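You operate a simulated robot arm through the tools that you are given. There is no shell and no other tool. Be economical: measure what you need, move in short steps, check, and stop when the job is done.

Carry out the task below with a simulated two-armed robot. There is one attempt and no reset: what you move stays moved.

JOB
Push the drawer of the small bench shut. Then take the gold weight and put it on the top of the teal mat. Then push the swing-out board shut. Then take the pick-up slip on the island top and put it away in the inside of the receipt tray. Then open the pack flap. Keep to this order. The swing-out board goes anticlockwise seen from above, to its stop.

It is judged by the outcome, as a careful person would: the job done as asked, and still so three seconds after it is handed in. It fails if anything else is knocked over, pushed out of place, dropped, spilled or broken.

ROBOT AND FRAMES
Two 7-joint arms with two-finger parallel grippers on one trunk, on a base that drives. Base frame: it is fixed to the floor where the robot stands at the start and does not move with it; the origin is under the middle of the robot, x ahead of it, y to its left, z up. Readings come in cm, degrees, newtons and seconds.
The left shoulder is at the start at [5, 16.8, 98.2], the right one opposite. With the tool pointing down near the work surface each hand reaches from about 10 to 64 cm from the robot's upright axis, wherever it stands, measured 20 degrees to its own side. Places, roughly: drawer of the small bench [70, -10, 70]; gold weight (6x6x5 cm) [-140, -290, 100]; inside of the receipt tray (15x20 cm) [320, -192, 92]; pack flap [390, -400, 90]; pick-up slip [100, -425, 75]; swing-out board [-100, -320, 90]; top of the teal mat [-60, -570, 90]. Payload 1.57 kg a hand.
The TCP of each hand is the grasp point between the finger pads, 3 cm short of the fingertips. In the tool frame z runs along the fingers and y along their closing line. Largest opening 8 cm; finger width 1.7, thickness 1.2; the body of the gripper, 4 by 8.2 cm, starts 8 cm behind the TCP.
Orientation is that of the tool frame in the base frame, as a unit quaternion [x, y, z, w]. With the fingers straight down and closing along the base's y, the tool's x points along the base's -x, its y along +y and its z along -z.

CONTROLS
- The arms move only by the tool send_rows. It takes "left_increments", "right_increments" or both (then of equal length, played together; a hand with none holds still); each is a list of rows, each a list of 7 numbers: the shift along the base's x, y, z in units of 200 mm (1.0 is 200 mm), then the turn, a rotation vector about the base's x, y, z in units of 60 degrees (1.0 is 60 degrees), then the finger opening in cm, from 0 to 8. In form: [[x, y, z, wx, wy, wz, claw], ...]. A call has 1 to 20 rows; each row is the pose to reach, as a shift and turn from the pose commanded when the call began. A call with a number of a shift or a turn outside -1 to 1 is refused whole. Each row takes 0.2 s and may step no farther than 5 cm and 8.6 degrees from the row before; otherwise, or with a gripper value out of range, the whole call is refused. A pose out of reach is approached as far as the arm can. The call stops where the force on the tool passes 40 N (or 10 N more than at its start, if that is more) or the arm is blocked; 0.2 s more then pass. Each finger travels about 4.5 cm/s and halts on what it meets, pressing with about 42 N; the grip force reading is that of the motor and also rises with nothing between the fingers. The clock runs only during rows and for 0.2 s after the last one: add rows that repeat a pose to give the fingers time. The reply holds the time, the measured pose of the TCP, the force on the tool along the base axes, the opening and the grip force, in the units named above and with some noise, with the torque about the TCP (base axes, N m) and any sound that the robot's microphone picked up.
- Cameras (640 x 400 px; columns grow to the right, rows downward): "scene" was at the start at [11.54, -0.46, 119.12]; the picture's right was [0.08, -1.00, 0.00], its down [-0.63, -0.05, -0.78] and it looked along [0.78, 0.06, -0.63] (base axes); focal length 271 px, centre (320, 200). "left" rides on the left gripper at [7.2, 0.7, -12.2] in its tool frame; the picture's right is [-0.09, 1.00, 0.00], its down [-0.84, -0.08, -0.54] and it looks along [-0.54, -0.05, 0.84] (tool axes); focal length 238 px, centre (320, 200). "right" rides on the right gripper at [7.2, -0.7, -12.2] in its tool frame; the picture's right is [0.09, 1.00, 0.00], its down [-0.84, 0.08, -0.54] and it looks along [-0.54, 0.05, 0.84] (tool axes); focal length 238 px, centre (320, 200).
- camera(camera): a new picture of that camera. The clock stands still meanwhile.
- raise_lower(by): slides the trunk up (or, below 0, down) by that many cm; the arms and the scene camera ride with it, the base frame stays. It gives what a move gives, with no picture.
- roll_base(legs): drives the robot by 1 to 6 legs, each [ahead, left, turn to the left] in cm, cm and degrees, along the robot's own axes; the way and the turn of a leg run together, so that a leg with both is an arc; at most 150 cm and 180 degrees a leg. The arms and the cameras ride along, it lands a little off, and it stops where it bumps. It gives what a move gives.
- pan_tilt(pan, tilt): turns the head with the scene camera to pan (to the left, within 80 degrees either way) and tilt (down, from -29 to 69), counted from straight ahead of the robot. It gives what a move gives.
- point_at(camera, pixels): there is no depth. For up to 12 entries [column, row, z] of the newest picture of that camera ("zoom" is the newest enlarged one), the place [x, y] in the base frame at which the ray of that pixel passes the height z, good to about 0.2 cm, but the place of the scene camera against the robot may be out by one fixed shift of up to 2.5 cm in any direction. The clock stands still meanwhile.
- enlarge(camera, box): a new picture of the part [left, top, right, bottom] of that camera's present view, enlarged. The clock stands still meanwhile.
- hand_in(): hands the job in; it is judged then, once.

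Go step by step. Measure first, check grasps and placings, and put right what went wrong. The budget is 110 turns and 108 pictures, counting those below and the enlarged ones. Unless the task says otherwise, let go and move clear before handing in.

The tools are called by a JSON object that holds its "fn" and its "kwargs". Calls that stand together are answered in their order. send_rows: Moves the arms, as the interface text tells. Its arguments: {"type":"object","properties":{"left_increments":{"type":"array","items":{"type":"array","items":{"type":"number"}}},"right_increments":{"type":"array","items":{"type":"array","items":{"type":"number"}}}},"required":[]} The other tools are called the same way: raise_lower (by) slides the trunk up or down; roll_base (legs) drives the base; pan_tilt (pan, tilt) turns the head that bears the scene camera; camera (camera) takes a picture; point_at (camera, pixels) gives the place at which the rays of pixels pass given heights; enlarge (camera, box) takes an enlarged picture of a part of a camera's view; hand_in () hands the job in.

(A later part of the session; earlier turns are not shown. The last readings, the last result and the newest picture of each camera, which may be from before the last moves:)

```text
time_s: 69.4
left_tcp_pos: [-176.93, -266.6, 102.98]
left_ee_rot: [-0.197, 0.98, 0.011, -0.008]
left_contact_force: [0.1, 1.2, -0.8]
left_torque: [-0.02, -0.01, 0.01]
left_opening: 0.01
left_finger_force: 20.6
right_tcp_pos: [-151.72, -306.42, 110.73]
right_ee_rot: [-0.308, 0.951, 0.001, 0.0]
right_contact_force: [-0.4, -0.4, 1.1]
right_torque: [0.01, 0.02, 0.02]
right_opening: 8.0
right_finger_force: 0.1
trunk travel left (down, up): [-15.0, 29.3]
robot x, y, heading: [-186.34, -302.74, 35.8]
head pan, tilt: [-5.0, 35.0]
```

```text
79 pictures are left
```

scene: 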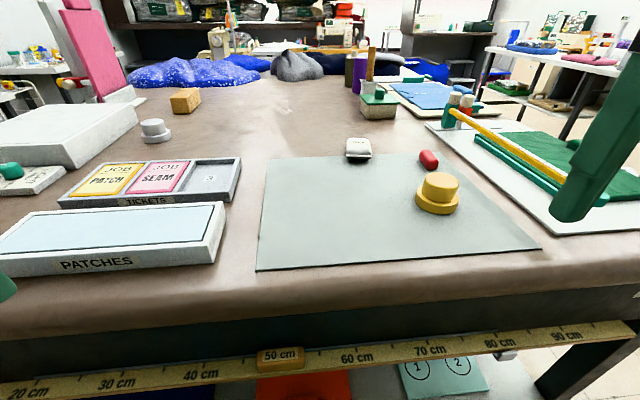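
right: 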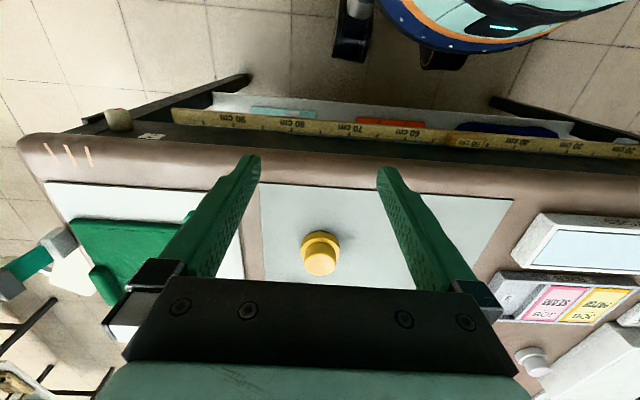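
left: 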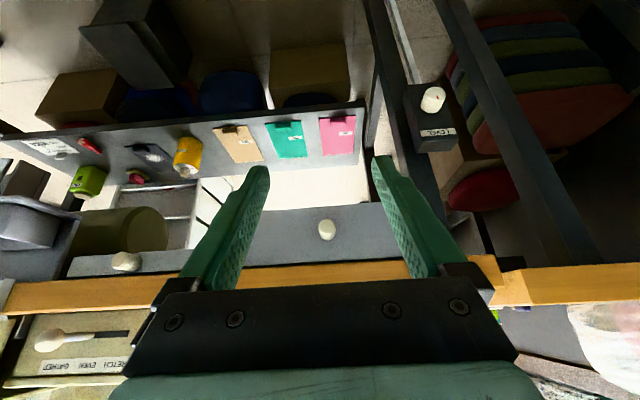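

Both views see the weight: right camera top (320,262), scene (439,183). I'll triangulate at several heights.

{"fn": "point_at", "kwargs": {"camera": "right", "pixels": [[320, 263, 90], [320, 263, 95], [320, 263, 100], [320, 245, 90], [320, 245, 95], [270, 185, 90], [270, 185, 94]]}}

{"fn": "point_at", "kwargs": {"camera": "scene", "pixels": [[440, 183, 90], [440, 183, 95], [440, 183, 100], [540, 248, 90], [540, 248, 94], [257, 270, 90], [257, 270, 94]]}}

{"fn": "point_at", "kwargs": {"camera": "right", "pixels": [[512, 199, 90], [512, 199, 94], [262, 184, 90], [262, 184, 94]]}}

```text
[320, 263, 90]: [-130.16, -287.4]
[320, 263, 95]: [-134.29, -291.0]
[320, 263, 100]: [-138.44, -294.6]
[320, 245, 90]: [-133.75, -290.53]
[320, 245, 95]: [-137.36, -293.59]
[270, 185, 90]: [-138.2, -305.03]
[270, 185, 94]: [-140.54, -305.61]
```

```text
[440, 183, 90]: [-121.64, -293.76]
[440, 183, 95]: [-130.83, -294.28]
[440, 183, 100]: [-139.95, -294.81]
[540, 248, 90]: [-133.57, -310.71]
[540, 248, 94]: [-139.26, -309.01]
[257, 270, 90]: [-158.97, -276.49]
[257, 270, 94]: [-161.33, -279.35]
```

```text
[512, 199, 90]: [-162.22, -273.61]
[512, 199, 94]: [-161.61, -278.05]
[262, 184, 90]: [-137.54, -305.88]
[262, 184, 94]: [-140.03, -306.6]
```

The weight's centre is ≈(-138.2,-294.3), top z≈99.5 on the mat at z≈94.5. I'll bring the right hand above it and look before descending.

{"fn": "send_rows", "kwargs": {"right_increments": [[0.17, 0.15, 0, 0, 0, 0, 8], [0.34, 0.3, 0, 0, 0, 0, 8], [0.51, 0.45, 0, 0, 0, 0, 8], [0.675, 0.605, 0, 0, 0, 0, 8], [0.675, 0.605, -0.2, 0, 0, 0, 8]]}}

{"fn": "camera", "kwargs": {"camera": "right"}}

```text
time_s: 70.6
left_tcp_pos: [-176.82, -266.75, 103.21]
left_ee_rot: [-0.196, 0.98, 0.011, -0.009]
left_contact_force: [-0.6, -0.1, 0.6]
left_torque: [-0.03, -0.01, -0.02]
left_opening: 0.01
left_finger_force: 21.1
right_tcp_pos: [-138.3, -294.21, 106.67]
right_ee_rot: [-0.308, 0.951, 0.0, 0.0]
right_contact_force: [0.4, 0.2, -0.6]
right_torque: [-0.01, -0.03, -0.02]
right_opening: 7.99
right_finger_force: 0.0
trunk travel left (down, up): [-15.0, 29.3]
robot x, y, heading: [-186.09, -303.01, 35.7]
head pan, tilt: [-5.0, 35.0]
```

```text
78 pictures are left
```

right: 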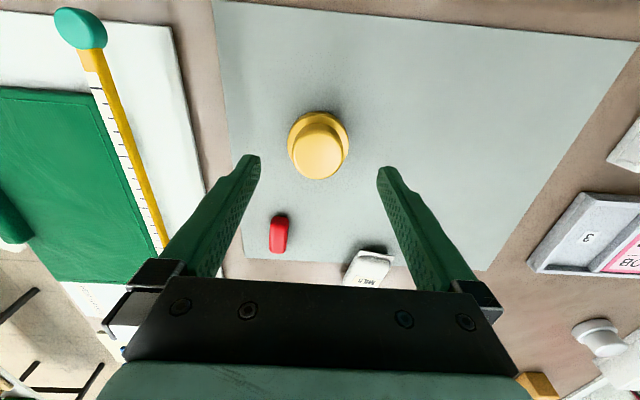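

{"fn": "point_at", "kwargs": {"camera": "right", "pixels": [[319, 158, 99.5], [319, 158, 98.5], [318, 140, 96], [319, 158, 100.5]]}}

```text
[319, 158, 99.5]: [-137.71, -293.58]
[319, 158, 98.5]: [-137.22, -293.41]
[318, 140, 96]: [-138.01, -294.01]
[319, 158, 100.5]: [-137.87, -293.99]
```

Weight centre reads (-137.9,-293.8), nearly below the hand. I'll descend to z 99.8, and close on the knob.

{"fn": "send_rows", "kwargs": {"right_increments": [[0.02, 0.02, -0.1, 0, 0, 0, 8], [0.02, 0.02, -0.2, 0, 0, 0, 8], [0.02, 0.02, -0.28, 0, 0, 0, 8], [0.02, 0.02, -0.345, 0, 0, 0, 8], [0.02, 0.02, -0.345, 0, 0, 0, 6], [0.02, 0.02, -0.345, 0, 0, 0, 4], [0.02, 0.02, -0.345, 0, 0, 0, 2], [0.02, 0.02, -0.345, 0, 0, 0, 0], [0.02, 0.02, -0.345, 0, 0, 0, 0]]}}

{"fn": "camera", "kwargs": {"camera": "right"}}

```text
time_s: 72.6
left_tcp_pos: [-177.01, -266.75, 103.2]
left_ee_rot: [-0.196, 0.98, 0.012, -0.008]
left_contact_force: [-0.4, 0.2, 0.5]
left_torque: [0.0, 0.0, -0.04]
left_opening: 0.01
left_finger_force: 21.3
right_tcp_pos: [-137.97, -293.88, 99.79]
right_ee_rot: [-0.308, 0.951, 0.0, 0.0]
right_contact_force: [-0.4, -1.0, -0.7]
right_torque: [-0.05, -0.08, -0.06]
right_opening: 5.86
right_finger_force: 42.3
trunk travel left (down, up): [-15.0, 29.3]
robot x, y, heading: [-185.97, -302.93, 35.8]
head pan, tilt: [-5.0, 35.0]
```

```text
77 pictures are left
```

right: 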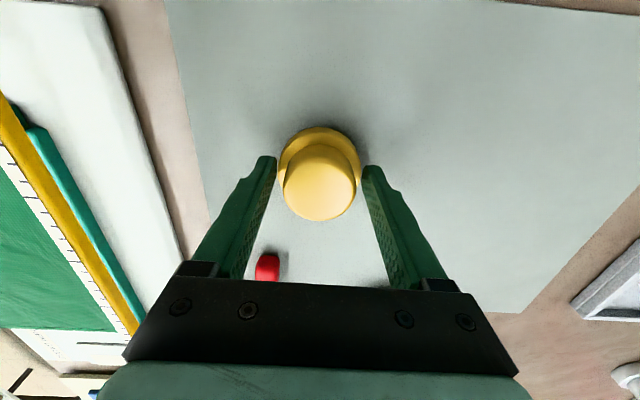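

It closed on the 6 cm flange (opening 5.86) with just the tips. I'll reopen, go 1 cm lower for a fuller hold, and close again.

{"fn": "send_rows", "kwargs": {"right_increments": [[0, 0, 0, 0, 0, 0, 7], [0, 0, 0, 0, 0, 0, 7.5], [0, 0, -0.03, 0, 0, 0, 7.5], [0, 0, -0.05, 0, 0, 0, 7.5], [0, 0, -0.05, 0, 0, 0, 5], [0, 0, -0.05, 0, 0, 0, 4], [0, 0, -0.05, 0, 0, 0, 4], [0, 0, -0.05, 0, 0, 0, 4]]}}

```text
time_s: 74.4
left_tcp_pos: [-176.95, -266.72, 103.22]
left_ee_rot: [-0.198, 0.98, 0.012, -0.009]
left_contact_force: [0.6, -0.4, -0.4]
left_torque: [-0.01, -0.01, -0.02]
left_opening: 0.01
left_finger_force: 21.4
right_tcp_pos: [-138.0, -293.94, 98.91]
right_ee_rot: [-0.308, 0.951, 0.001, 0.0]
right_contact_force: [0.9, 0.0, 2.0]
right_torque: [0.02, -0.04, -0.03]
right_opening: 5.87
right_finger_force: 40.4
trunk travel left (down, up): [-15.0, 29.3]
robot x, y, heading: [-186.01, -302.95, 35.6]
head pan, tilt: [-5.0, 35.0]
```

Gripped at 5.87 cm with 40 N. Lifting 12 cm and checking.

{"fn": "send_rows", "kwargs": {"right_increments": [[0, 0, 0.1, 0, 0, 0, 4], [0, 0, 0.25, 0, 0, 0, 4], [0, 0, 0.42, 0, 0, 0, 4], [0, 0, 0.6, 0, 0, 0, 4]]}}

{"fn": "camera", "kwargs": {"camera": "right"}}

{"fn": "enlarge", "kwargs": {"camera": "scene", "box": [400, 40, 640, 200]}}

```text
time_s: 75.4
left_tcp_pos: [-176.93, -266.78, 103.11]
left_ee_rot: [-0.198, 0.98, 0.012, -0.007]
left_contact_force: [0.0, 0.1, 0.0]
left_torque: [0.01, 0.01, -0.01]
left_opening: 0.0
left_finger_force: 21.1
right_tcp_pos: [-138.19, -293.82, 110.98]
right_ee_rot: [-0.308, 0.951, 0.0, 0.0]
right_contact_force: [-0.2, -0.7, -3.0]
right_torque: [0.01, 0.02, 0.0]
right_opening: 5.84
right_finger_force: 41.8
trunk travel left (down, up): [-15.0, 29.3]
robot x, y, heading: [-185.85, -302.72, 36.2]
head pan, tilt: [-5.0, 35.0]
```

```text
76 pictures are left
```

right: 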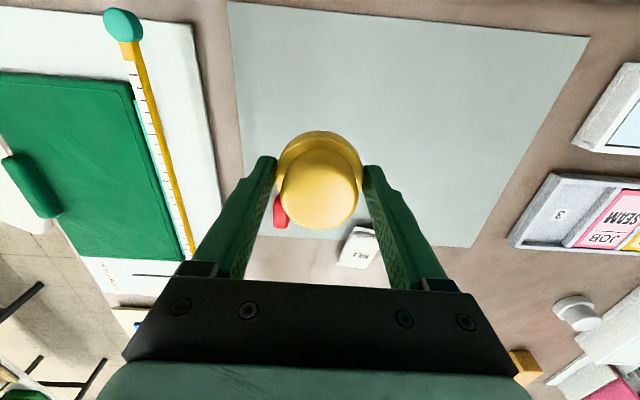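

```text
2.50 times, centred on (520, 120) of scene
```

zoom: 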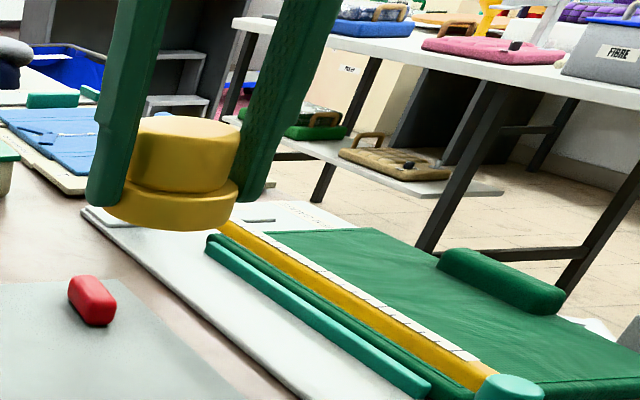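

The weight is held firmly, clear of the table. I'll retract it, back away 30 cm, and turn right to look toward the mat.

{"fn": "send_rows", "kwargs": {"right_increments": [[-0.15, -0.13, 0, 0, 0, 0, 4], [-0.32, -0.29, 0, 0, 0, 0, 4], [-0.5, -0.45, 0, 0, 0, 0, 4], [-0.705, -0.645, 0, 0, 0, 0, 4]]}}

{"fn": "roll_base", "kwargs": {"legs": [[-32, 0, 0], [0, 0, -90]]}}

{"fn": "pan_tilt", "kwargs": {"pan": 0, "tilt": 28}}

{"fn": "camera", "kwargs": {"camera": "scene"}}

```text
refused: row 4 steps farther than a row can; nothing moved
```

```text
time_s: 81.4
left_tcp_pos: [-176.07, -331.62, 103.14]
left_ee_rot: [0.563, 0.827, 0.014, 0.002]
left_contact_force: [-1.0, -0.1, 0.5]
left_torque: [0.01, -0.04, 0.0]
left_opening: 0.0
left_finger_force: 20.9
right_tcp_pos: [-204.12, -369.95, 110.96]
right_ee_rot: [0.464, 0.886, 0.0, 0.0]
right_contact_force: [0.2, 0.1, -3.3]
right_torque: [0.02, -0.01, -0.01]
right_opening: 5.86
right_finger_force: 42.8
trunk travel left (down, up): [-15.0, 29.3]
robot x, y, heading: [-212.03, -321.94, -55.4]
head pan, tilt: [-5.0, 35.0]
```

```text
time_s: 82.1
left_tcp_pos: [-176.05, -331.65, 103.1]
left_ee_rot: [0.562, 0.827, 0.014, 0.002]
left_contact_force: [-0.2, -0.5, 0.3]
left_torque: [0.03, -0.05, 0.01]
left_opening: 0.0
left_finger_force: 21.2
right_tcp_pos: [-203.94, -369.97, 110.88]
right_ee_rot: [0.464, 0.886, 0.0, -0.001]
right_contact_force: [0.5, 0.2, -2.7]
right_torque: [0.06, 0.03, -0.03]
right_opening: 5.86
right_finger_force: 42.2
trunk travel left (down, up): [-15.0, 29.3]
robot x, y, heading: [-212.32, -322.17, -55.0]
head pan, tilt: [0.0, 28.0]
```

```text
74 pictures are left
```

scene: 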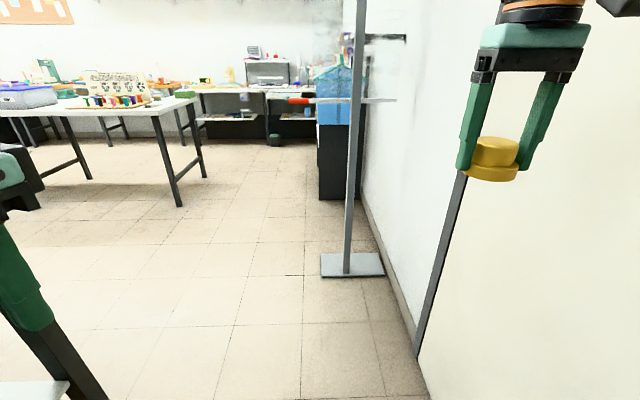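

The retraction was refused (row too long) but the drive went clean; I'll retract now and enlarge the mat's area around (330,90).

{"fn": "send_rows", "kwargs": {"right_increments": [[-0.1, 0.13, 0, 0, 0, 0, 4], [-0.22, 0.27, 0, 0, 0, 0, 4], [-0.34, 0.41, 0, 0, 0, 0, 4], [-0.5, 0.55, 0, 0, 0, 0, 4]]}}

{"fn": "enlarge", "kwargs": {"camera": "scene", "box": [160, 30, 420, 200]}}

{"fn": "point_at", "kwargs": {"camera": "scene", "pixels": [[322, 275, 0], [385, 272, 0], [320, 198, 0], [358, 198, 0], [418, 355, 0], [180, 205, 0], [205, 178, 0], [90, 178, 0]]}}

```text
time_s: 83.1
left_tcp_pos: [-175.39, -331.44, 102.75]
left_ee_rot: [0.562, 0.827, 0.011, 0.0]
left_contact_force: [0.6, 0.0, -0.4]
left_torque: [0.03, -0.01, 0.0]
left_opening: 0.0
left_finger_force: 21.8
right_tcp_pos: [-213.16, -358.83, 111.16]
right_ee_rot: [0.461, 0.887, -0.004, -0.005]
right_contact_force: [0.0, -0.1, -3.6]
right_torque: [0.02, 0.02, -0.01]
right_opening: 5.81
right_finger_force: 42.0
trunk travel left (down, up): [-15.0, 29.3]
robot x, y, heading: [-211.85, -321.86, -55.0]
head pan, tilt: [0.0, 28.0]
```

```text
2.35 times, centred on (290, 115) of scene
```

zoom: 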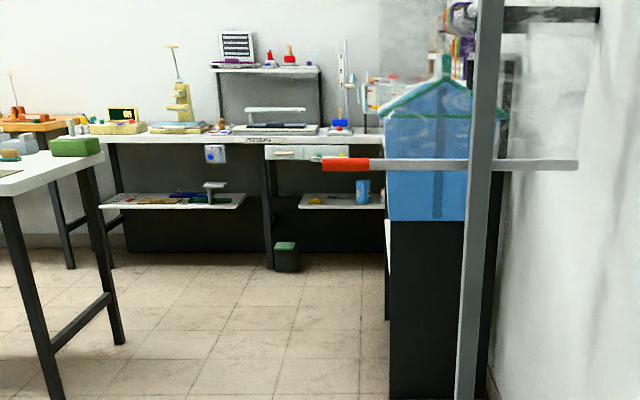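

```text
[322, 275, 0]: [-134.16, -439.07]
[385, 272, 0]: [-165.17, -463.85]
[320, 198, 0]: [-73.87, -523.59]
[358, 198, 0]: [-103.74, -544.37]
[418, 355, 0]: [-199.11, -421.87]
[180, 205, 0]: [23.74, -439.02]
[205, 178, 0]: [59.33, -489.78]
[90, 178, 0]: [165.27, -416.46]
```

The mat is on the black cabinet along the right wall, behind the pole stand (base ≈(-147,-449), arm tip toward the left). I'll weave around: past the island corner, then left of the stand.

{"fn": "roll_base", "kwargs": {"legs": [[68, 28, 0], [40, 32, 0]]}}

{"fn": "camera", "kwargs": {"camera": "scene"}}

```text
time_s: 89.7
left_tcp_pos: [-65.03, -384.92, 103.14]
left_ee_rot: [0.557, 0.83, 0.015, 0.002]
left_contact_force: [-0.1, -0.1, 0.7]
left_torque: [0.02, 0.0, 0.01]
left_opening: 0.0
left_finger_force: 21.2
right_tcp_pos: [-102.64, -412.88, 111.24]
right_ee_rot: [0.459, 0.888, 0.0, 0.0]
right_contact_force: [0.4, 0.6, -4.2]
right_torque: [0.0, 0.03, -0.01]
right_opening: 5.85
right_finger_force: 42.2
trunk travel left (down, up): [-15.0, 29.3]
robot x, y, heading: [-100.92, -375.5, -54.8]
head pan, tilt: [0.0, 28.0]
```

```text
72 pictures are left
```

scene: 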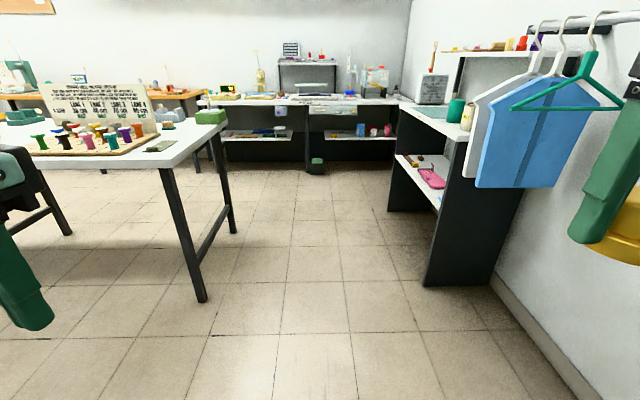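

The counter is at right with a teal mat around (437,110); hanging shirts at (550,100). Enlarge and measure.

{"fn": "enlarge", "kwargs": {"camera": "scene", "box": [380, 60, 580, 200]}}

{"fn": "point_at", "kwargs": {"camera": "scene", "pixels": [[430, 287, 0], [490, 285, 0], [390, 210, 0], [200, 300, 0], [237, 232, 0], [400, 108, 90], [465, 140, 90], [435, 112, 90], [500, 185, 85]]}}

```text
2.86 times, centred on (480, 130) of scene
```

zoom: 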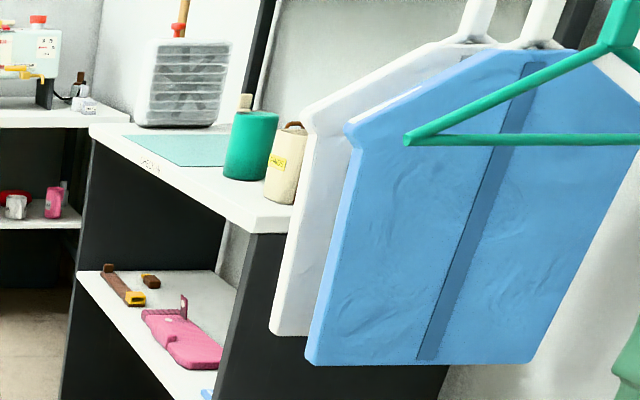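

```text
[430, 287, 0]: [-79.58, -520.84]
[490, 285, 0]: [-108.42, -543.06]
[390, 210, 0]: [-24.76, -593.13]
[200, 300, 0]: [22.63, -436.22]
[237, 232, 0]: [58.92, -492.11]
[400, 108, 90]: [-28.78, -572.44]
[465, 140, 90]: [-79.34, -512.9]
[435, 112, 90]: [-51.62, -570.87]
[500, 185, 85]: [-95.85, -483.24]
```

Counter spans e2 −372…−466 with front edge e1≈−367. I'll drive along the aisle to beside the mat, then turn to face it.

{"fn": "roll_base", "kwargs": {"legs": [[60, 6, 0], [138, 0, 0], [0, 0, -90]]}}

{"fn": "pan_tilt", "kwargs": {"pan": -10, "tilt": 32}}

{"fn": "camera", "kwargs": {"camera": "scene"}}

```text
time_s: 103.5
left_tcp_pos: [9.2, -567.39, 103.2]
left_ee_rot: [0.984, 0.179, 0.009, 0.012]
left_contact_force: [0.6, 0.3, 0.5]
left_torque: [0.0, -0.03, 0.02]
left_opening: 0.01
left_finger_force: 21.4
right_tcp_pos: [-17.62, -529.07, 111.18]
right_ee_rot: [0.957, 0.29, 0.0, 0.002]
right_contact_force: [0.2, -0.7, -3.2]
right_torque: [-0.02, 0.01, -0.01]
right_opening: 5.85
right_finger_force: 42.5
trunk travel left (down, up): [-15.0, 29.3]
robot x, y, heading: [19.9, -531.65, -146.1]
head pan, tilt: [0.0, 28.0]
```

```text
time_s: 104.2
left_tcp_pos: [9.25, -567.48, 103.19]
left_ee_rot: [0.984, 0.179, 0.009, 0.011]
left_contact_force: [-0.1, 0.9, -0.8]
left_torque: [0.02, 0.0, -0.03]
left_opening: 0.01
left_finger_force: 20.9
right_tcp_pos: [-17.68, -529.02, 111.27]
right_ee_rot: [0.957, 0.29, 0.0, 0.001]
right_contact_force: [-1.1, -0.1, -3.3]
right_torque: [0.02, 0.01, -0.03]
right_opening: 5.84
right_finger_force: 41.7
trunk travel left (down, up): [-15.0, 29.3]
robot x, y, heading: [19.57, -531.71, -146.3]
head pan, tilt: [-10.0, 32.0]
```

```text
70 pictures are left
```

scene: 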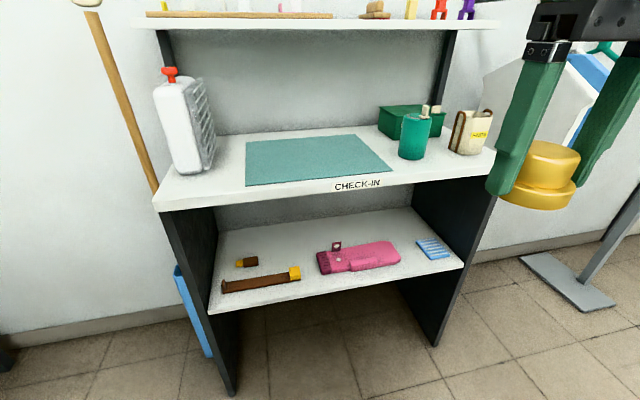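

The teal mat is at (318,158) on the check-in counter. Measure its corners and the counter edge.

{"fn": "point_at", "kwargs": {"camera": "scene", "pixels": [[246, 186, 90], [393, 171, 90], [352, 135, 90], [247, 141, 90], [318, 160, 90], [156, 205, 90], [495, 160, 90], [155, 17, 130], [500, 25, 130]]}}

```text
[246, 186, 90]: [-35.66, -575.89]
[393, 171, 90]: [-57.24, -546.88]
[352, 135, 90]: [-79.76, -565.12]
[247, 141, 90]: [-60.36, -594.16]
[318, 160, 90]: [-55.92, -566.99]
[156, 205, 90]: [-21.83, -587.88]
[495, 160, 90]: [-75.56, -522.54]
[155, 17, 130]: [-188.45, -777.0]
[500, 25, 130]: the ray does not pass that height
```

Mat centre ≈(-58,-570), 86 cm ahead. Driving 34 cm nearer, then using the right wrist camera.

{"fn": "roll_base", "kwargs": {"legs": [[34, 0, 0]]}}

{"fn": "camera", "kwargs": {"camera": "right"}}

{"fn": "camera", "kwargs": {"camera": "scene"}}

```text
time_s: 106.4
left_tcp_pos: [-18.24, -586.16, 103.08]
left_ee_rot: [0.983, 0.182, 0.008, 0.011]
left_contact_force: [-0.2, -0.7, -0.7]
left_torque: [0.01, -0.01, 0.0]
left_opening: 0.0
left_finger_force: 21.3
right_tcp_pos: [-45.33, -547.92, 111.17]
right_ee_rot: [0.956, 0.293, 0.001, 0.001]
right_contact_force: [-1.5, -1.1, -2.6]
right_torque: [-0.03, -0.01, 0.01]
right_opening: 5.84
right_finger_force: 41.5
trunk travel left (down, up): [-15.0, 29.3]
robot x, y, heading: [-8.43, -550.26, -146.0]
head pan, tilt: [-10.0, 32.0]
```

```text
69 pictures are left
```

right: 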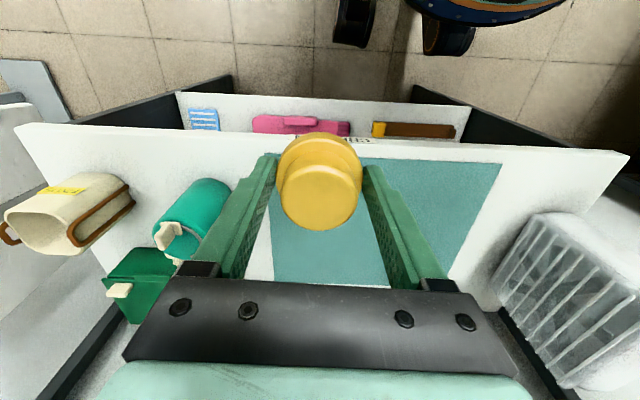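

```text
68 pictures are left
```

scene: 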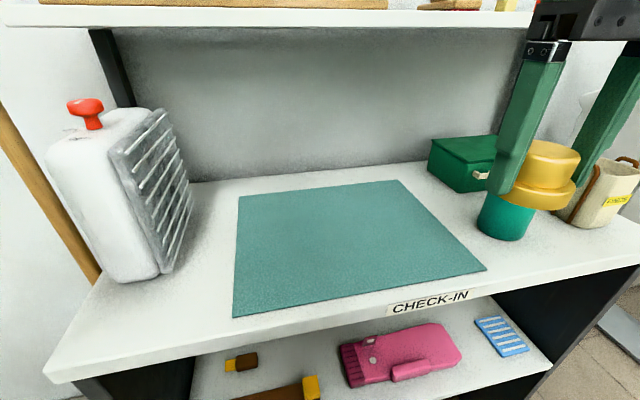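

Triangulating the mat corners with both cameras to get its height.

{"fn": "point_at", "kwargs": {"camera": "right", "pixels": [[502, 163, 88], [502, 163, 91], [502, 163, 94], [449, 279, 88], [449, 279, 91], [449, 279, 94]]}}

{"fn": "point_at", "kwargs": {"camera": "scene", "pixels": [[233, 317, 88], [233, 317, 91], [233, 317, 94], [238, 197, 88], [238, 197, 91], [238, 197, 94], [487, 268, 91], [402, 180, 91]]}}

```text
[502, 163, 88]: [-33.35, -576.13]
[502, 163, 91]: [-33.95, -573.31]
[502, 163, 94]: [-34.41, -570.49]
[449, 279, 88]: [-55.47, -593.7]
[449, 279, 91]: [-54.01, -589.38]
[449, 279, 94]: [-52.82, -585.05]
```

```text
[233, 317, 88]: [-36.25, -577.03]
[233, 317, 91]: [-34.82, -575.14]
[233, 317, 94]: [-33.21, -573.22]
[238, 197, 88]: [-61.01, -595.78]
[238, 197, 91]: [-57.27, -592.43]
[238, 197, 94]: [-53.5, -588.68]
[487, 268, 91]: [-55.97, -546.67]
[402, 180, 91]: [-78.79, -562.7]
```

Mat centre ≈(-56.3,-568.8), height ≈90. Moving the weight over it at height, then part of the way down.

{"fn": "send_rows", "kwargs": {"right_increments": [[-0.1, -0.2, 0, 0, 0, 0, 4], [-0.21, -0.4, 0, 0, 0, 0, 4], [-0.32, -0.6, 0, 0, 0, 0, 4], [-0.43, -0.8, 0, 0, 0, 0, 4], [-0.54, -1.0, 0, 0, 0, 0, 4], [-0.54, -1.0, -0.2, 0, 0, 0, 4], [-0.54, -1.0, -0.4, 0, 0, 0, 4], [-0.54, -1.0, -0.55, 0, 0, 0, 4]]}}

{"fn": "camera", "kwargs": {"camera": "right"}}

{"fn": "camera", "kwargs": {"camera": "scene"}}

```text
time_s: 108.2
left_tcp_pos: [-18.32, -585.93, 103.11]
left_ee_rot: [0.983, 0.182, 0.008, 0.012]
left_contact_force: [0.2, 0.1, -0.5]
left_torque: [0.01, -0.01, 0.02]
left_opening: 0.0
left_finger_force: 21.4
right_tcp_pos: [-56.23, -568.0, 100.07]
right_ee_rot: [0.956, 0.293, 0.001, 0.001]
right_contact_force: [0.0, 0.0, -2.5]
right_torque: [0.05, -0.03, -0.04]
right_opening: 5.84
right_finger_force: 41.6
trunk travel left (down, up): [-15.0, 29.3]
robot x, y, heading: [-8.17, -550.21, -145.8]
head pan, tilt: [-10.0, 32.0]
```

```text
67 pictures are left
```

right: 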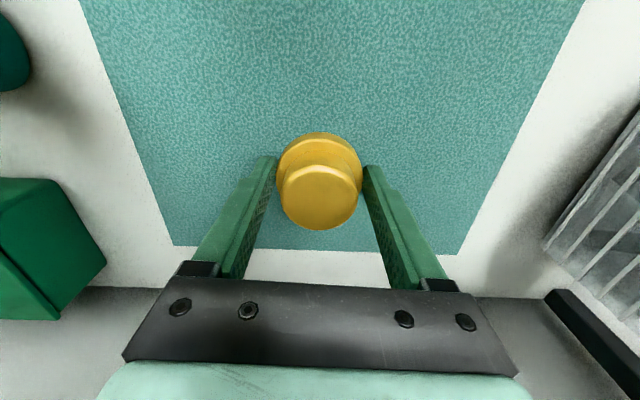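

```text
66 pictures are left
```

scene: 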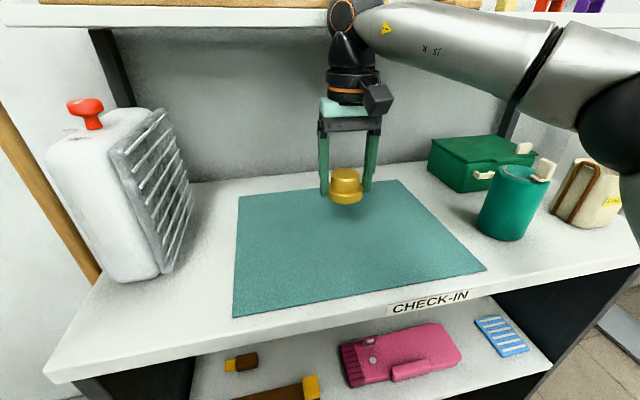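

Weight hangs over the mat, a bit toward its back edge (row 248). I'll shift 3 cm toward me and descend in small steps until contact.

{"fn": "send_rows", "kwargs": {"right_increments": [[0.125, 0.085, 0, 0, 0, 0, 4], [0.125, 0.085, -0.1, 0, 0, 0, 4], [0.125, 0.085, -0.16, 0, 0, 0, 4], [0.125, 0.085, -0.19, 0, 0, 0, 4], [0.125, 0.085, -0.22, 0, 0, 0, 4]]}}

{"fn": "enlarge", "kwargs": {"camera": "scene", "box": [240, 120, 460, 260]}}

```text
time_s: 109.4
left_tcp_pos: [-18.22, -586.1, 103.25]
left_ee_rot: [0.983, 0.182, 0.009, 0.012]
left_contact_force: [0.6, -0.2, -0.5]
left_torque: [-0.02, -0.01, 0.04]
left_opening: 0.01
left_finger_force: 21.2
right_tcp_pos: [-53.43, -566.03, 95.77]
right_ee_rot: [0.956, 0.294, 0.001, 0.001]
right_contact_force: [0.4, -0.1, -3.1]
right_torque: [0.0, 0.0, 0.03]
right_opening: 5.81
right_finger_force: 41.7
trunk travel left (down, up): [-15.0, 29.3]
robot x, y, heading: [-8.2, -550.19, -145.7]
head pan, tilt: [-10.0, 32.0]
```

```text
2.86 times, centred on (350, 190) of scene
```

zoom: 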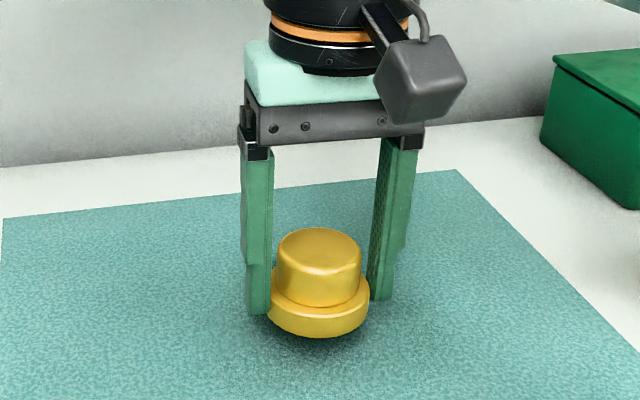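

Still ~1–2 cm above the mat; stepping down finely.

{"fn": "send_rows", "kwargs": {"right_increments": [[0, 0, -0.02, 0, 0, 0, 4], [0, 0, -0.04, 0, 0, 0, 4], [0, 0, -0.05, 0, 0, 0, 4]]}}

{"fn": "enlarge", "kwargs": {"camera": "scene", "box": [280, 160, 400, 240]}}

```text
time_s: 110.2
left_tcp_pos: [-18.32, -586.25, 103.21]
left_ee_rot: [0.983, 0.182, 0.008, 0.011]
left_contact_force: [1.1, 0.5, -0.3]
left_torque: [0.0, 0.02, 0.03]
left_opening: 0.01
left_finger_force: 21.3
right_tcp_pos: [-53.58, -566.11, 94.7]
right_ee_rot: [0.956, 0.294, 0.001, 0.001]
right_contact_force: [0.0, 0.1, -2.8]
right_torque: [0.02, -0.02, 0.02]
right_opening: 5.83
right_finger_force: 42.5
trunk travel left (down, up): [-15.0, 29.3]
robot x, y, heading: [-8.04, -550.41, -145.7]
head pan, tilt: [-10.0, 32.0]
```

```text
5.00 times, centred on (340, 200) of scene
```

zoom: 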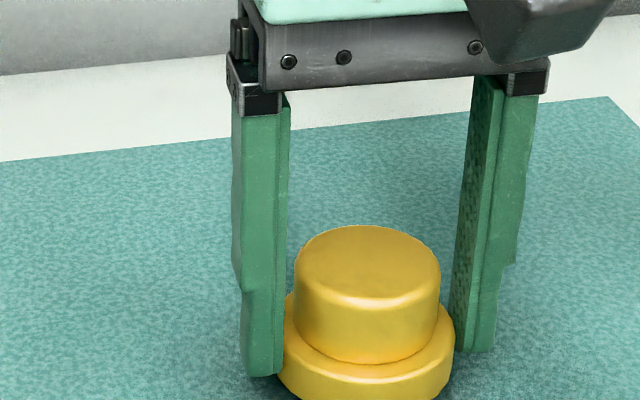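

{"fn": "send_rows", "kwargs": {"right_increments": [[0, 0, -0.015, 0, 0, 0, 4], [0, 0, -0.03, 0, 0, 0, 4], [0, 0, -0.04, 0, 0, 0, 4]]}}

```text
time_s: 111.0
left_tcp_pos: [-18.26, -586.06, 103.26]
left_ee_rot: [0.983, 0.182, 0.008, 0.012]
left_contact_force: [0.7, 0.3, -0.7]
left_torque: [-0.04, 0.02, -0.01]
left_opening: 0.0
left_finger_force: 21.2
right_tcp_pos: [-53.66, -566.22, 93.98]
right_ee_rot: [0.956, 0.293, 0.001, 0.0]
right_contact_force: [-0.2, 0.1, -3.5]
right_torque: [0.02, -0.01, -0.01]
right_opening: 5.85
right_finger_force: 41.7
trunk travel left (down, up): [-15.0, 29.3]
robot x, y, heading: [-8.12, -550.43, -145.7]
head pan, tilt: [-10.0, 32.0]
```

No contact yet (still −3.5 N of weight). Continuing down.

{"fn": "send_rows", "kwargs": {"right_increments": [[0, 0, -0.01, 0, 0, 0, 4], [0, 0, -0.02, 0, 0, 0, 4], [0, 0, -0.03, 0, 0, 0, 4]]}}

{"fn": "enlarge", "kwargs": {"camera": "scene", "box": [280, 170, 400, 250]}}

```text
time_s: 111.8
left_tcp_pos: [-18.09, -586.0, 103.31]
left_ee_rot: [0.983, 0.183, 0.007, 0.012]
left_contact_force: [0.2, -0.7, 0.1]
left_torque: [0.01, 0.0, 0.02]
left_opening: 0.0
left_finger_force: 21.2
right_tcp_pos: [-53.46, -566.16, 93.89]
right_ee_rot: [0.957, 0.291, -0.003, 0.003]
right_contact_force: [-5.5, 1.6, 29.5]
right_torque: [0.04, 0.27, -0.18]
right_opening: 5.83
right_finger_force: 42.0
trunk travel left (down, up): [-15.0, 29.3]
robot x, y, heading: [-8.15, -550.1, -145.6]
head pan, tilt: [-10.0, 32.0]
```

```text
5.00 times, centred on (340, 210) of scene
```

zoom: 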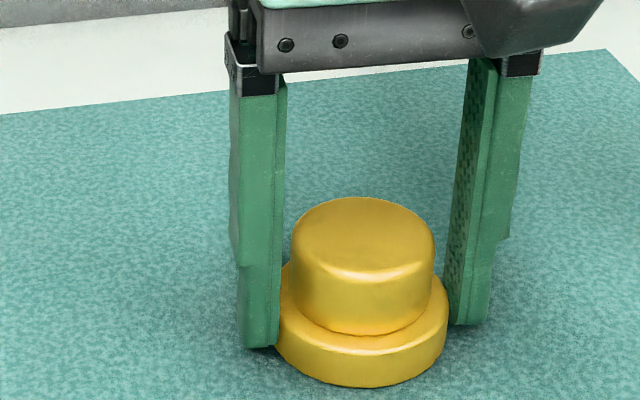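

Contact is felt (29 N upward): the weight rests on the mat at z≈89.5. I'll ease up slightly, open, and lift clear.

{"fn": "send_rows", "kwargs": {"right_increments": [[0, 0, 0.01, 0, 0, 0, 5], [0, 0, 0.01, 0, 0, 0, 6.5], [0, 0, 0.01, 0, 0, 0, 8], [0, 0, 0.01, 0, 0, 0, 8], [0, 0, 0.1, 0, 0, 0, 8], [0, 0, 0.3, 0, 0, 0, 8], [0, 0, 0.5, 0, 0, 0, 8], [0, 0, 0.75, 0, 0, 0, 8]]}}

{"fn": "camera", "kwargs": {"camera": "scene"}}

```text
time_s: 113.6
left_tcp_pos: [-18.06, -586.16, 103.15]
left_ee_rot: [0.983, 0.182, 0.007, 0.012]
left_contact_force: [-0.2, -0.1, -0.2]
left_torque: [0.04, -0.01, 0.01]
left_opening: 0.0
left_finger_force: 21.5
right_tcp_pos: [-53.37, -566.04, 108.55]
right_ee_rot: [0.956, 0.294, 0.0, 0.001]
right_contact_force: [0.3, 0.1, -0.5]
right_torque: [0.01, 0.0, -0.03]
right_opening: 8.01
right_finger_force: 0.0
trunk travel left (down, up): [-15.0, 29.3]
robot x, y, heading: [-8.1, -550.38, -145.8]
head pan, tilt: [-10.0, 32.0]
```

```text
62 pictures are left
```

scene: 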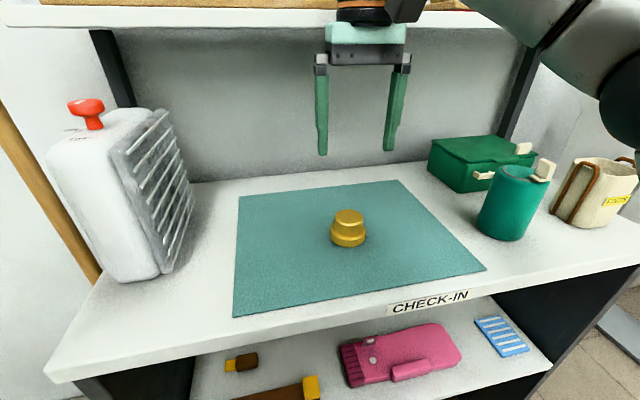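

The weight sits upright on the mat at (348,228). I'll retract the hand, back out, turn to face the island's far side, and drive toward the swing-out board.

{"fn": "send_rows", "kwargs": {"right_increments": [[0.05, 0.1, 0.15, 0, 0, 0, 6], [0.16, 0.28, 0.25, 0, 0, 0, 4], [0.28, 0.48, 0.25, 0, 0, 0, 2], [0.4, 0.68, 0.25, 0, 0, 0, 0], [0.52, 0.88, 0.25, 0, 0, 0, 0], [0.59, 1.0, 0.25, 0, 0, 0, 0]]}}

{"fn": "roll_base", "kwargs": {"legs": [[-36, 0, 0], [0, 0, -88], [120, 0, 0]]}}

{"fn": "camera", "kwargs": {"camera": "scene"}}

```text
time_s: 115.0
left_tcp_pos: [-18.29, -585.98, 103.21]
left_ee_rot: [0.983, 0.182, 0.008, 0.012]
left_contact_force: [0.1, 0.3, 0.3]
left_torque: [0.0, 0.01, 0.01]
left_opening: 0.01
left_finger_force: 21.3
right_tcp_pos: [-41.68, -546.43, 113.36]
right_ee_rot: [0.956, 0.293, 0.0, 0.0]
right_contact_force: [0.9, -0.8, -0.2]
right_torque: [-0.03, 0.02, -0.02]
right_opening: 0.01
right_finger_force: 21.7
trunk travel left (down, up): [-15.0, 29.3]
robot x, y, heading: [-8.11, -550.35, -146.0]
head pan, tilt: [-10.0, 32.0]
```

```text
time_s: 126.8
left_tcp_pos: [-84.22, -425.37, 103.21]
left_ee_rot: [0.836, -0.548, -0.002, 0.014]
left_contact_force: [0.0, 0.8, 0.6]
left_torque: [0.0, 0.02, 0.02]
left_opening: 0.0
left_finger_force: 20.7
right_tcp_pos: [-45.73, -400.22, 113.39]
right_ee_rot: [0.894, -0.448, 0.0, 0.0]
right_contact_force: [-0.3, 0.1, -0.2]
right_torque: [0.0, 0.01, -0.02]
right_opening: 0.0
right_finger_force: 21.2
trunk travel left (down, up): [-15.0, 29.3]
robot x, y, heading: [-47.64, -434.07, 127.0]
head pan, tilt: [-10.0, 32.0]
```

```text
61 pictures are left
```

scene: 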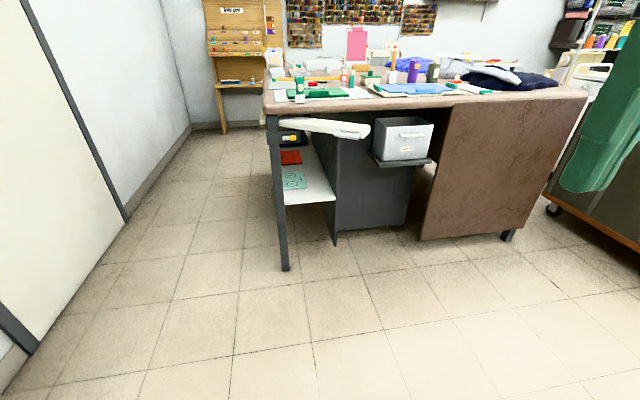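

The cream board swung out beneath the tabletop is visible at (325,128), from the leg corner (275,130) to (368,131). Enlarging it.

{"fn": "enlarge", "kwargs": {"camera": "scene", "box": [250, 70, 450, 210]}}

{"fn": "point_at", "kwargs": {"camera": "scene", "pixels": [[285, 270, 0], [335, 245, 0], [277, 122, 85], [365, 137, 85], [368, 125, 85], [265, 115, 92], [587, 95, 92], [420, 240, 0]]}}

```text
2.86 times, centred on (350, 140) of scene
```

zoom: 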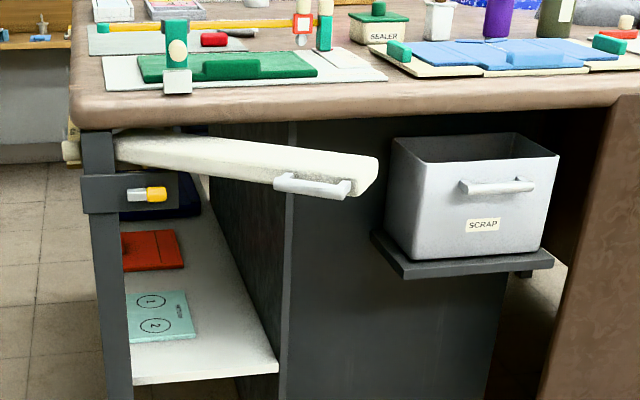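

```text
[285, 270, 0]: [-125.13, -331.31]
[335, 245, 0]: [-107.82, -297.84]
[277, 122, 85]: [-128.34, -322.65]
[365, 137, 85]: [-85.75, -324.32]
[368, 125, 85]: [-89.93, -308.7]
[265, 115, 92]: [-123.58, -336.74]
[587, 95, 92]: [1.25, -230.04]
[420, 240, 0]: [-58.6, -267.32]
```

The board hinges at the corner leg (~(-127,-328)) and its free end with handle sticks out ~10 cm; shutting swings it under the top. I'll drive 71 cm closer, 12 right.

{"fn": "roll_base", "kwargs": {"legs": [[71, -12, -1]]}}

{"fn": "pan_tilt", "kwargs": {"pan": -8, "tilt": 42}}

{"fn": "camera", "kwargs": {"camera": "scene"}}

{"fn": "camera", "kwargs": {"camera": "right"}}

```text
time_s: 130.8
left_tcp_pos: [-116.82, -358.75, 103.13]
left_ee_rot: [0.829, -0.559, -0.002, 0.014]
left_contact_force: [0.1, 0.8, -0.2]
left_torque: [-0.02, 0.0, 0.01]
left_opening: 0.03
left_finger_force: 21.5
right_tcp_pos: [-77.7, -334.54, 113.39]
right_ee_rot: [0.888, -0.461, 0.0, 0.0]
right_contact_force: [0.2, 0.3, 0.3]
right_torque: [0.02, 0.02, -0.03]
right_opening: 0.01
right_finger_force: 21.4
trunk travel left (down, up): [-15.0, 29.3]
robot x, y, heading: [-80.8, -367.95, 125.0]
head pan, tilt: [-10.0, 32.0]
```

```text
time_s: 131.5
left_tcp_pos: [-116.89, -358.62, 103.17]
left_ee_rot: [0.829, -0.56, -0.002, 0.014]
left_contact_force: [0.0, -0.3, -0.6]
left_torque: [-0.01, 0.03, -0.01]
left_opening: 0.0
left_finger_force: 22.1
right_tcp_pos: [-77.63, -334.41, 113.34]
right_ee_rot: [0.888, -0.46, -0.002, 0.0]
right_contact_force: [0.9, 0.2, -0.8]
right_torque: [-0.01, -0.05, -0.04]
right_opening: 0.0
right_finger_force: 21.1
trunk travel left (down, up): [-15.0, 29.3]
robot x, y, heading: [-81.0, -368.15, 125.2]
head pan, tilt: [-8.0, 42.0]
```

```text
59 pictures are left
```

scene: 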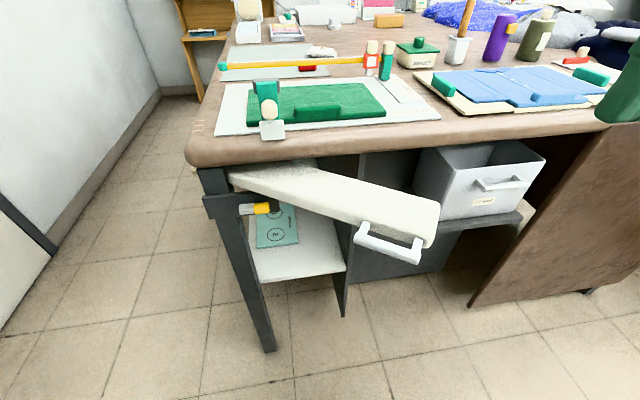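

```text
58 pictures are left
```

right: 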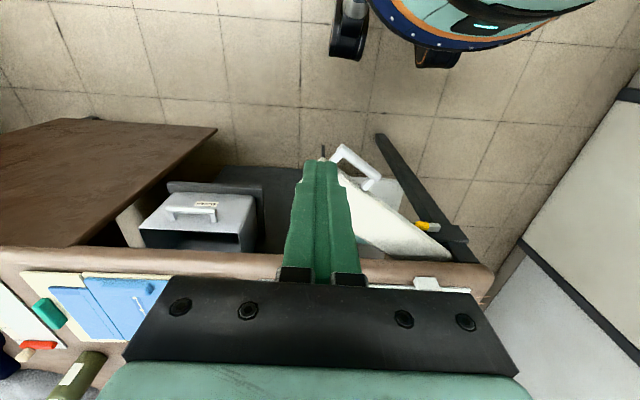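

Both views show the handle bar (scene (388,247), right camera (356,163)). Triangulating its height.

{"fn": "point_at", "kwargs": {"camera": "scene", "pixels": [[357, 240, 80], [418, 262, 80], [357, 240, 84], [418, 262, 84], [357, 240, 88], [418, 262, 88], [437, 220, 88], [232, 172, 88], [190, 150, 93]]}}

{"fn": "point_at", "kwargs": {"camera": "right", "pixels": [[379, 181, 80], [335, 148, 80], [379, 181, 84], [335, 148, 84], [379, 181, 88], [335, 148, 88], [450, 258, 88], [492, 275, 93]]}}

{"fn": "enlarge", "kwargs": {"camera": "right", "box": [280, 120, 520, 290]}}

```text
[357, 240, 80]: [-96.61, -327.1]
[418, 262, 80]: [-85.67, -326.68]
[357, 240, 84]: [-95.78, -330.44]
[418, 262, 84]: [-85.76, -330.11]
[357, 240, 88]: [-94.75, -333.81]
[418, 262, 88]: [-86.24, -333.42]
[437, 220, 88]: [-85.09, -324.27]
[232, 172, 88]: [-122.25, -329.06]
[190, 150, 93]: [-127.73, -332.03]
```

```text
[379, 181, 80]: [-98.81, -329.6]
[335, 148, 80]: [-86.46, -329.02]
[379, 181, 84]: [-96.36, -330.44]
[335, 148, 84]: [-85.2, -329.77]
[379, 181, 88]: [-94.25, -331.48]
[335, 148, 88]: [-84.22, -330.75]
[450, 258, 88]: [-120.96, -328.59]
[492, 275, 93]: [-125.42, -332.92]
```

```text
2.35 times, centred on (400, 205) of right
```

zoom: 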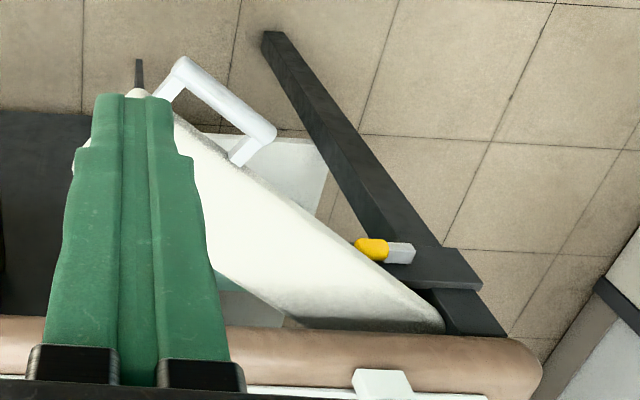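

Handle bar is at z≈84 from (-96,-330) to (-85.5,-330). I'll get the board's front face line and check the table's underside.

{"fn": "point_at", "kwargs": {"camera": "zoom", "pixels": [[240, 168, 86], [240, 168, 89], [340, 240, 86], [340, 240, 89], [440, 318, 89], [400, 335, 93], [200, 325, 93]]}}

{"fn": "enlarge", "kwargs": {"camera": "scene", "box": [200, 130, 460, 290]}}

```text
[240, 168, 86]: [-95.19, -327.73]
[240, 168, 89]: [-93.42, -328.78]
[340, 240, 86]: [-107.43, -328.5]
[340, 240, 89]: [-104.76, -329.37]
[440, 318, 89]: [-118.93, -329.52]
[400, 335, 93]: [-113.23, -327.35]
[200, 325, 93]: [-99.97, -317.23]
```

```text
2.46 times, centred on (330, 210) of scene
```

zoom: 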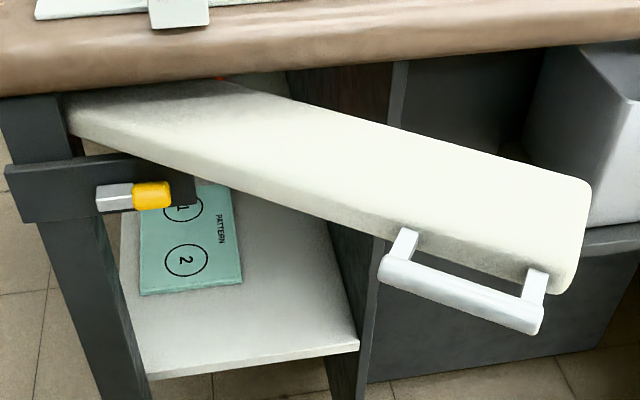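

The board's face runs (-94,-328)→(-119,-329.5) and must turn ~32° to lie along the table edge. I'll tilt the right hand 40° tips-forward, positioned left of the handle, outside the board.

{"fn": "send_rows", "kwargs": {"right_increments": [[-0.2, 0, 0, 0.109, 0.077, 0, 0], [-0.4, 0, 0, 0.218, 0.153, 0, 0], [-0.6, 0, 0, 0.328, 0.23, 0, 0], [-0.8, 0, 0, 0.437, 0.306, 0, 0], [-1.0, 0, 0, 0.546, 0.383, 0, 0], [-1.0, 0, -0.2, 0.546, 0.383, 0, 0], [-1.0, 0, -0.4, 0.546, 0.383, 0, 0], [-1.0, 0, -0.6, 0.546, 0.383, 0, 0]]}}

{"fn": "camera", "kwargs": {"camera": "right"}}

{"fn": "camera", "kwargs": {"camera": "scene"}}

```text
time_s: 133.3
left_tcp_pos: [-116.96, -358.69, 103.14]
left_ee_rot: [0.829, -0.559, -0.003, 0.013]
left_contact_force: [-0.4, -0.2, 0.0]
left_torque: [0.01, -0.01, 0.0]
left_opening: 0.0
left_finger_force: 21.2
right_tcp_pos: [-97.76, -334.39, 101.37]
right_ee_rot: [0.833, -0.433, -0.304, -0.158]
right_contact_force: [0.1, -0.5, 0.5]
right_torque: [-0.01, -0.01, -0.01]
right_opening: 0.02
right_finger_force: 21.1
trunk travel left (down, up): [-15.0, 29.3]
robot x, y, heading: [-80.99, -368.65, 125.2]
head pan, tilt: [-8.0, 42.0]
```

```text
55 pictures are left
```

right: 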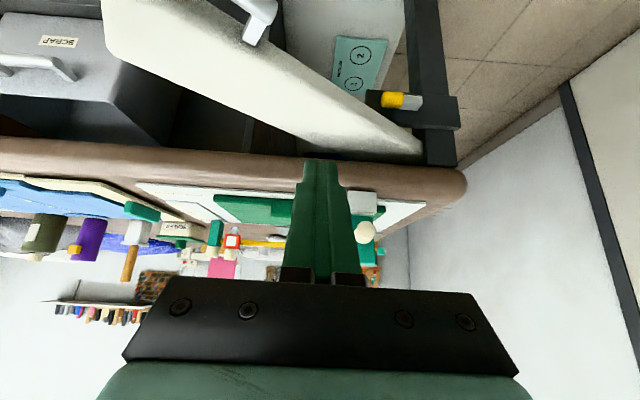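

```text
54 pictures are left
```

scene: 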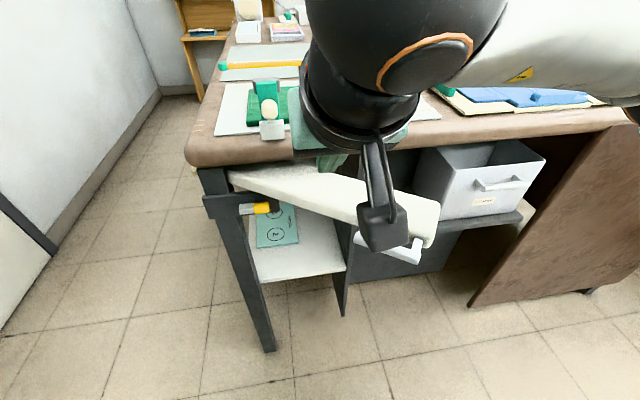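

Tilted hand is outside the board's edge at height. Now lowering to z≈84.8 a little further out.

{"fn": "send_rows", "kwargs": {"right_increments": [[-0.09, -0.13, 0, 0, 0, 0, 0], [-0.177, -0.16, -0.2, 0, 0, 0, 0], [-0.177, -0.16, -0.4, 0, 0, 0, 0], [-0.177, -0.16, -0.6, 0, 0, 0, 0], [-0.177, -0.16, -0.83, 0, 0, 0, 0]]}}

{"fn": "camera", "kwargs": {"camera": "right"}}

```text
time_s: 134.5
left_tcp_pos: [-116.84, -358.66, 103.07]
left_ee_rot: [0.829, -0.559, -0.002, 0.014]
left_contact_force: [0.1, -0.2, -0.5]
left_torque: [0.01, -0.03, 0.0]
left_opening: 0.01
left_finger_force: 21.2
right_tcp_pos: [-101.16, -337.87, 84.7]
right_ee_rot: [0.834, -0.432, -0.304, -0.157]
right_contact_force: [-0.2, -0.2, -0.1]
right_torque: [0.0, 0.01, -0.02]
right_opening: 0.0
right_finger_force: 21.2
trunk travel left (down, up): [-15.0, 29.3]
robot x, y, heading: [-80.73, -368.27, 125.1]
head pan, tilt: [-8.0, 42.0]
```

```text
53 pictures are left
```

right: 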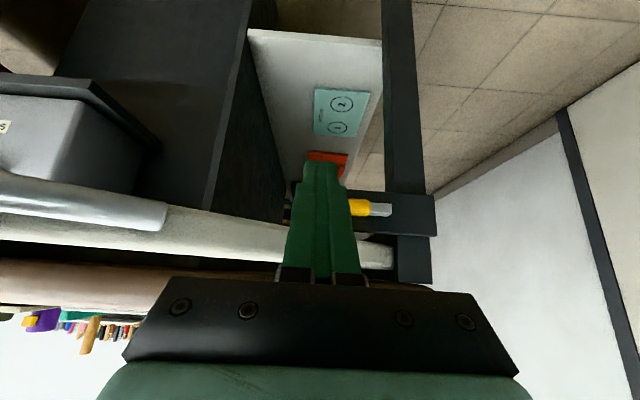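

{"fn": "point_at", "kwargs": {"camera": "scene", "pixels": [[271, 208, 80], [279, 205, 80], [271, 208, 76]]}}

{"fn": "point_at", "kwargs": {"camera": "right", "pixels": [[350, 207, 80], [350, 207, 76], [200, 245, 84], [200, 245, 86], [200, 245, 88], [200, 222, 88], [160, 215, 84]]}}

```text
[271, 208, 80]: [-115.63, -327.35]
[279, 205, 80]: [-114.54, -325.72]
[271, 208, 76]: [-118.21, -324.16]
```

```text
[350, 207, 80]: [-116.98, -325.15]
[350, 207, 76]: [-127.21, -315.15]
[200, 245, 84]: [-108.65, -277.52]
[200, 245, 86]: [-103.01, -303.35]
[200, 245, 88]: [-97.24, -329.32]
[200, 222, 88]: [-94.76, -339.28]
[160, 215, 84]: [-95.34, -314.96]
```

Board spans z≈84.7–88.9; the bracket's yellow tip (-116,-326,80) is clear of my path. Raising 1 cm and pushing along the board's arc.

{"fn": "send_rows", "kwargs": {"right_increments": [[-0.02, 0.1, 0.05, 0, 0, 0, 0], [-0.05, 0.25, 0.05, 0, 0, 0, 0], [-0.075, 0.36, 0.05, 0, 0, 0, 0], [-0.09, 0.42, 0.05, 0, 0, 0, 0], [-0.105, 0.475, 0.05, 0, 0, 0, 0], [-0.12, 0.53, 0.05, 0, 0, 0, 0], [-0.14, 0.585, 0.05, 0, 0, 0, 0], [-0.16, 0.64, 0.05, 0, 0, 0, 0], [-0.18, 0.695, 0.05, 0, 0, 0, 0], [-0.2, 0.75, 0.05, 0, 0, 0, 0]]}}

{"fn": "camera", "kwargs": {"camera": "right"}}

{"fn": "camera", "kwargs": {"camera": "scene"}}

```text
time_s: 136.7
left_tcp_pos: [-116.98, -358.61, 103.3]
left_ee_rot: [0.829, -0.559, -0.002, 0.014]
left_contact_force: [-0.2, 0.3, 0.7]
left_torque: [0.0, 0.0, -0.03]
left_opening: 0.0
left_finger_force: 21.4
right_tcp_pos: [-105.31, -322.6, 85.77]
right_ee_rot: [0.834, -0.432, -0.305, -0.157]
right_contact_force: [-0.2, 0.6, -2.6]
right_torque: [-0.06, -0.02, -0.03]
right_opening: 0.02
right_finger_force: 20.9
trunk travel left (down, up): [-15.0, 29.3]
robot x, y, heading: [-80.79, -368.2, 125.3]
head pan, tilt: [-8.0, 42.0]
```

```text
52 pictures are left
```

right: 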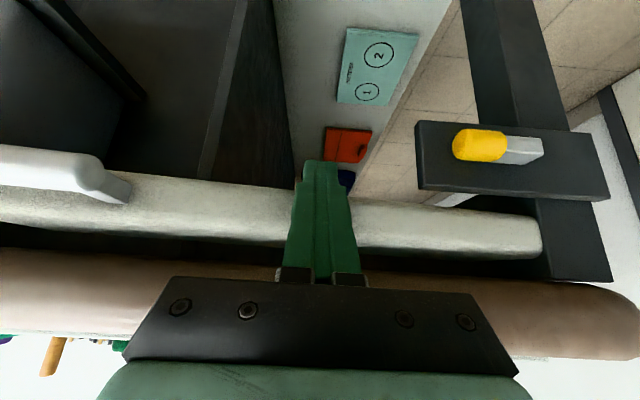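

```text
51 pictures are left
```

scene: 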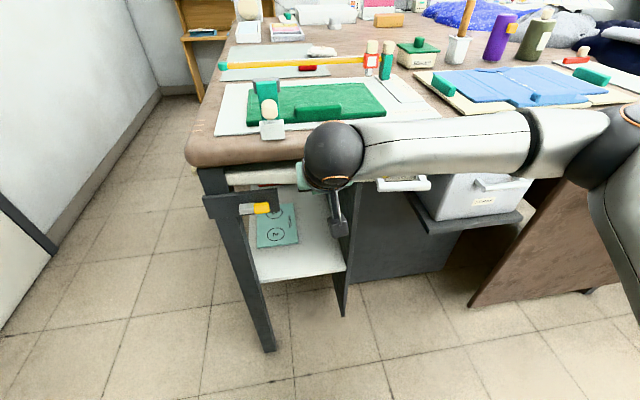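

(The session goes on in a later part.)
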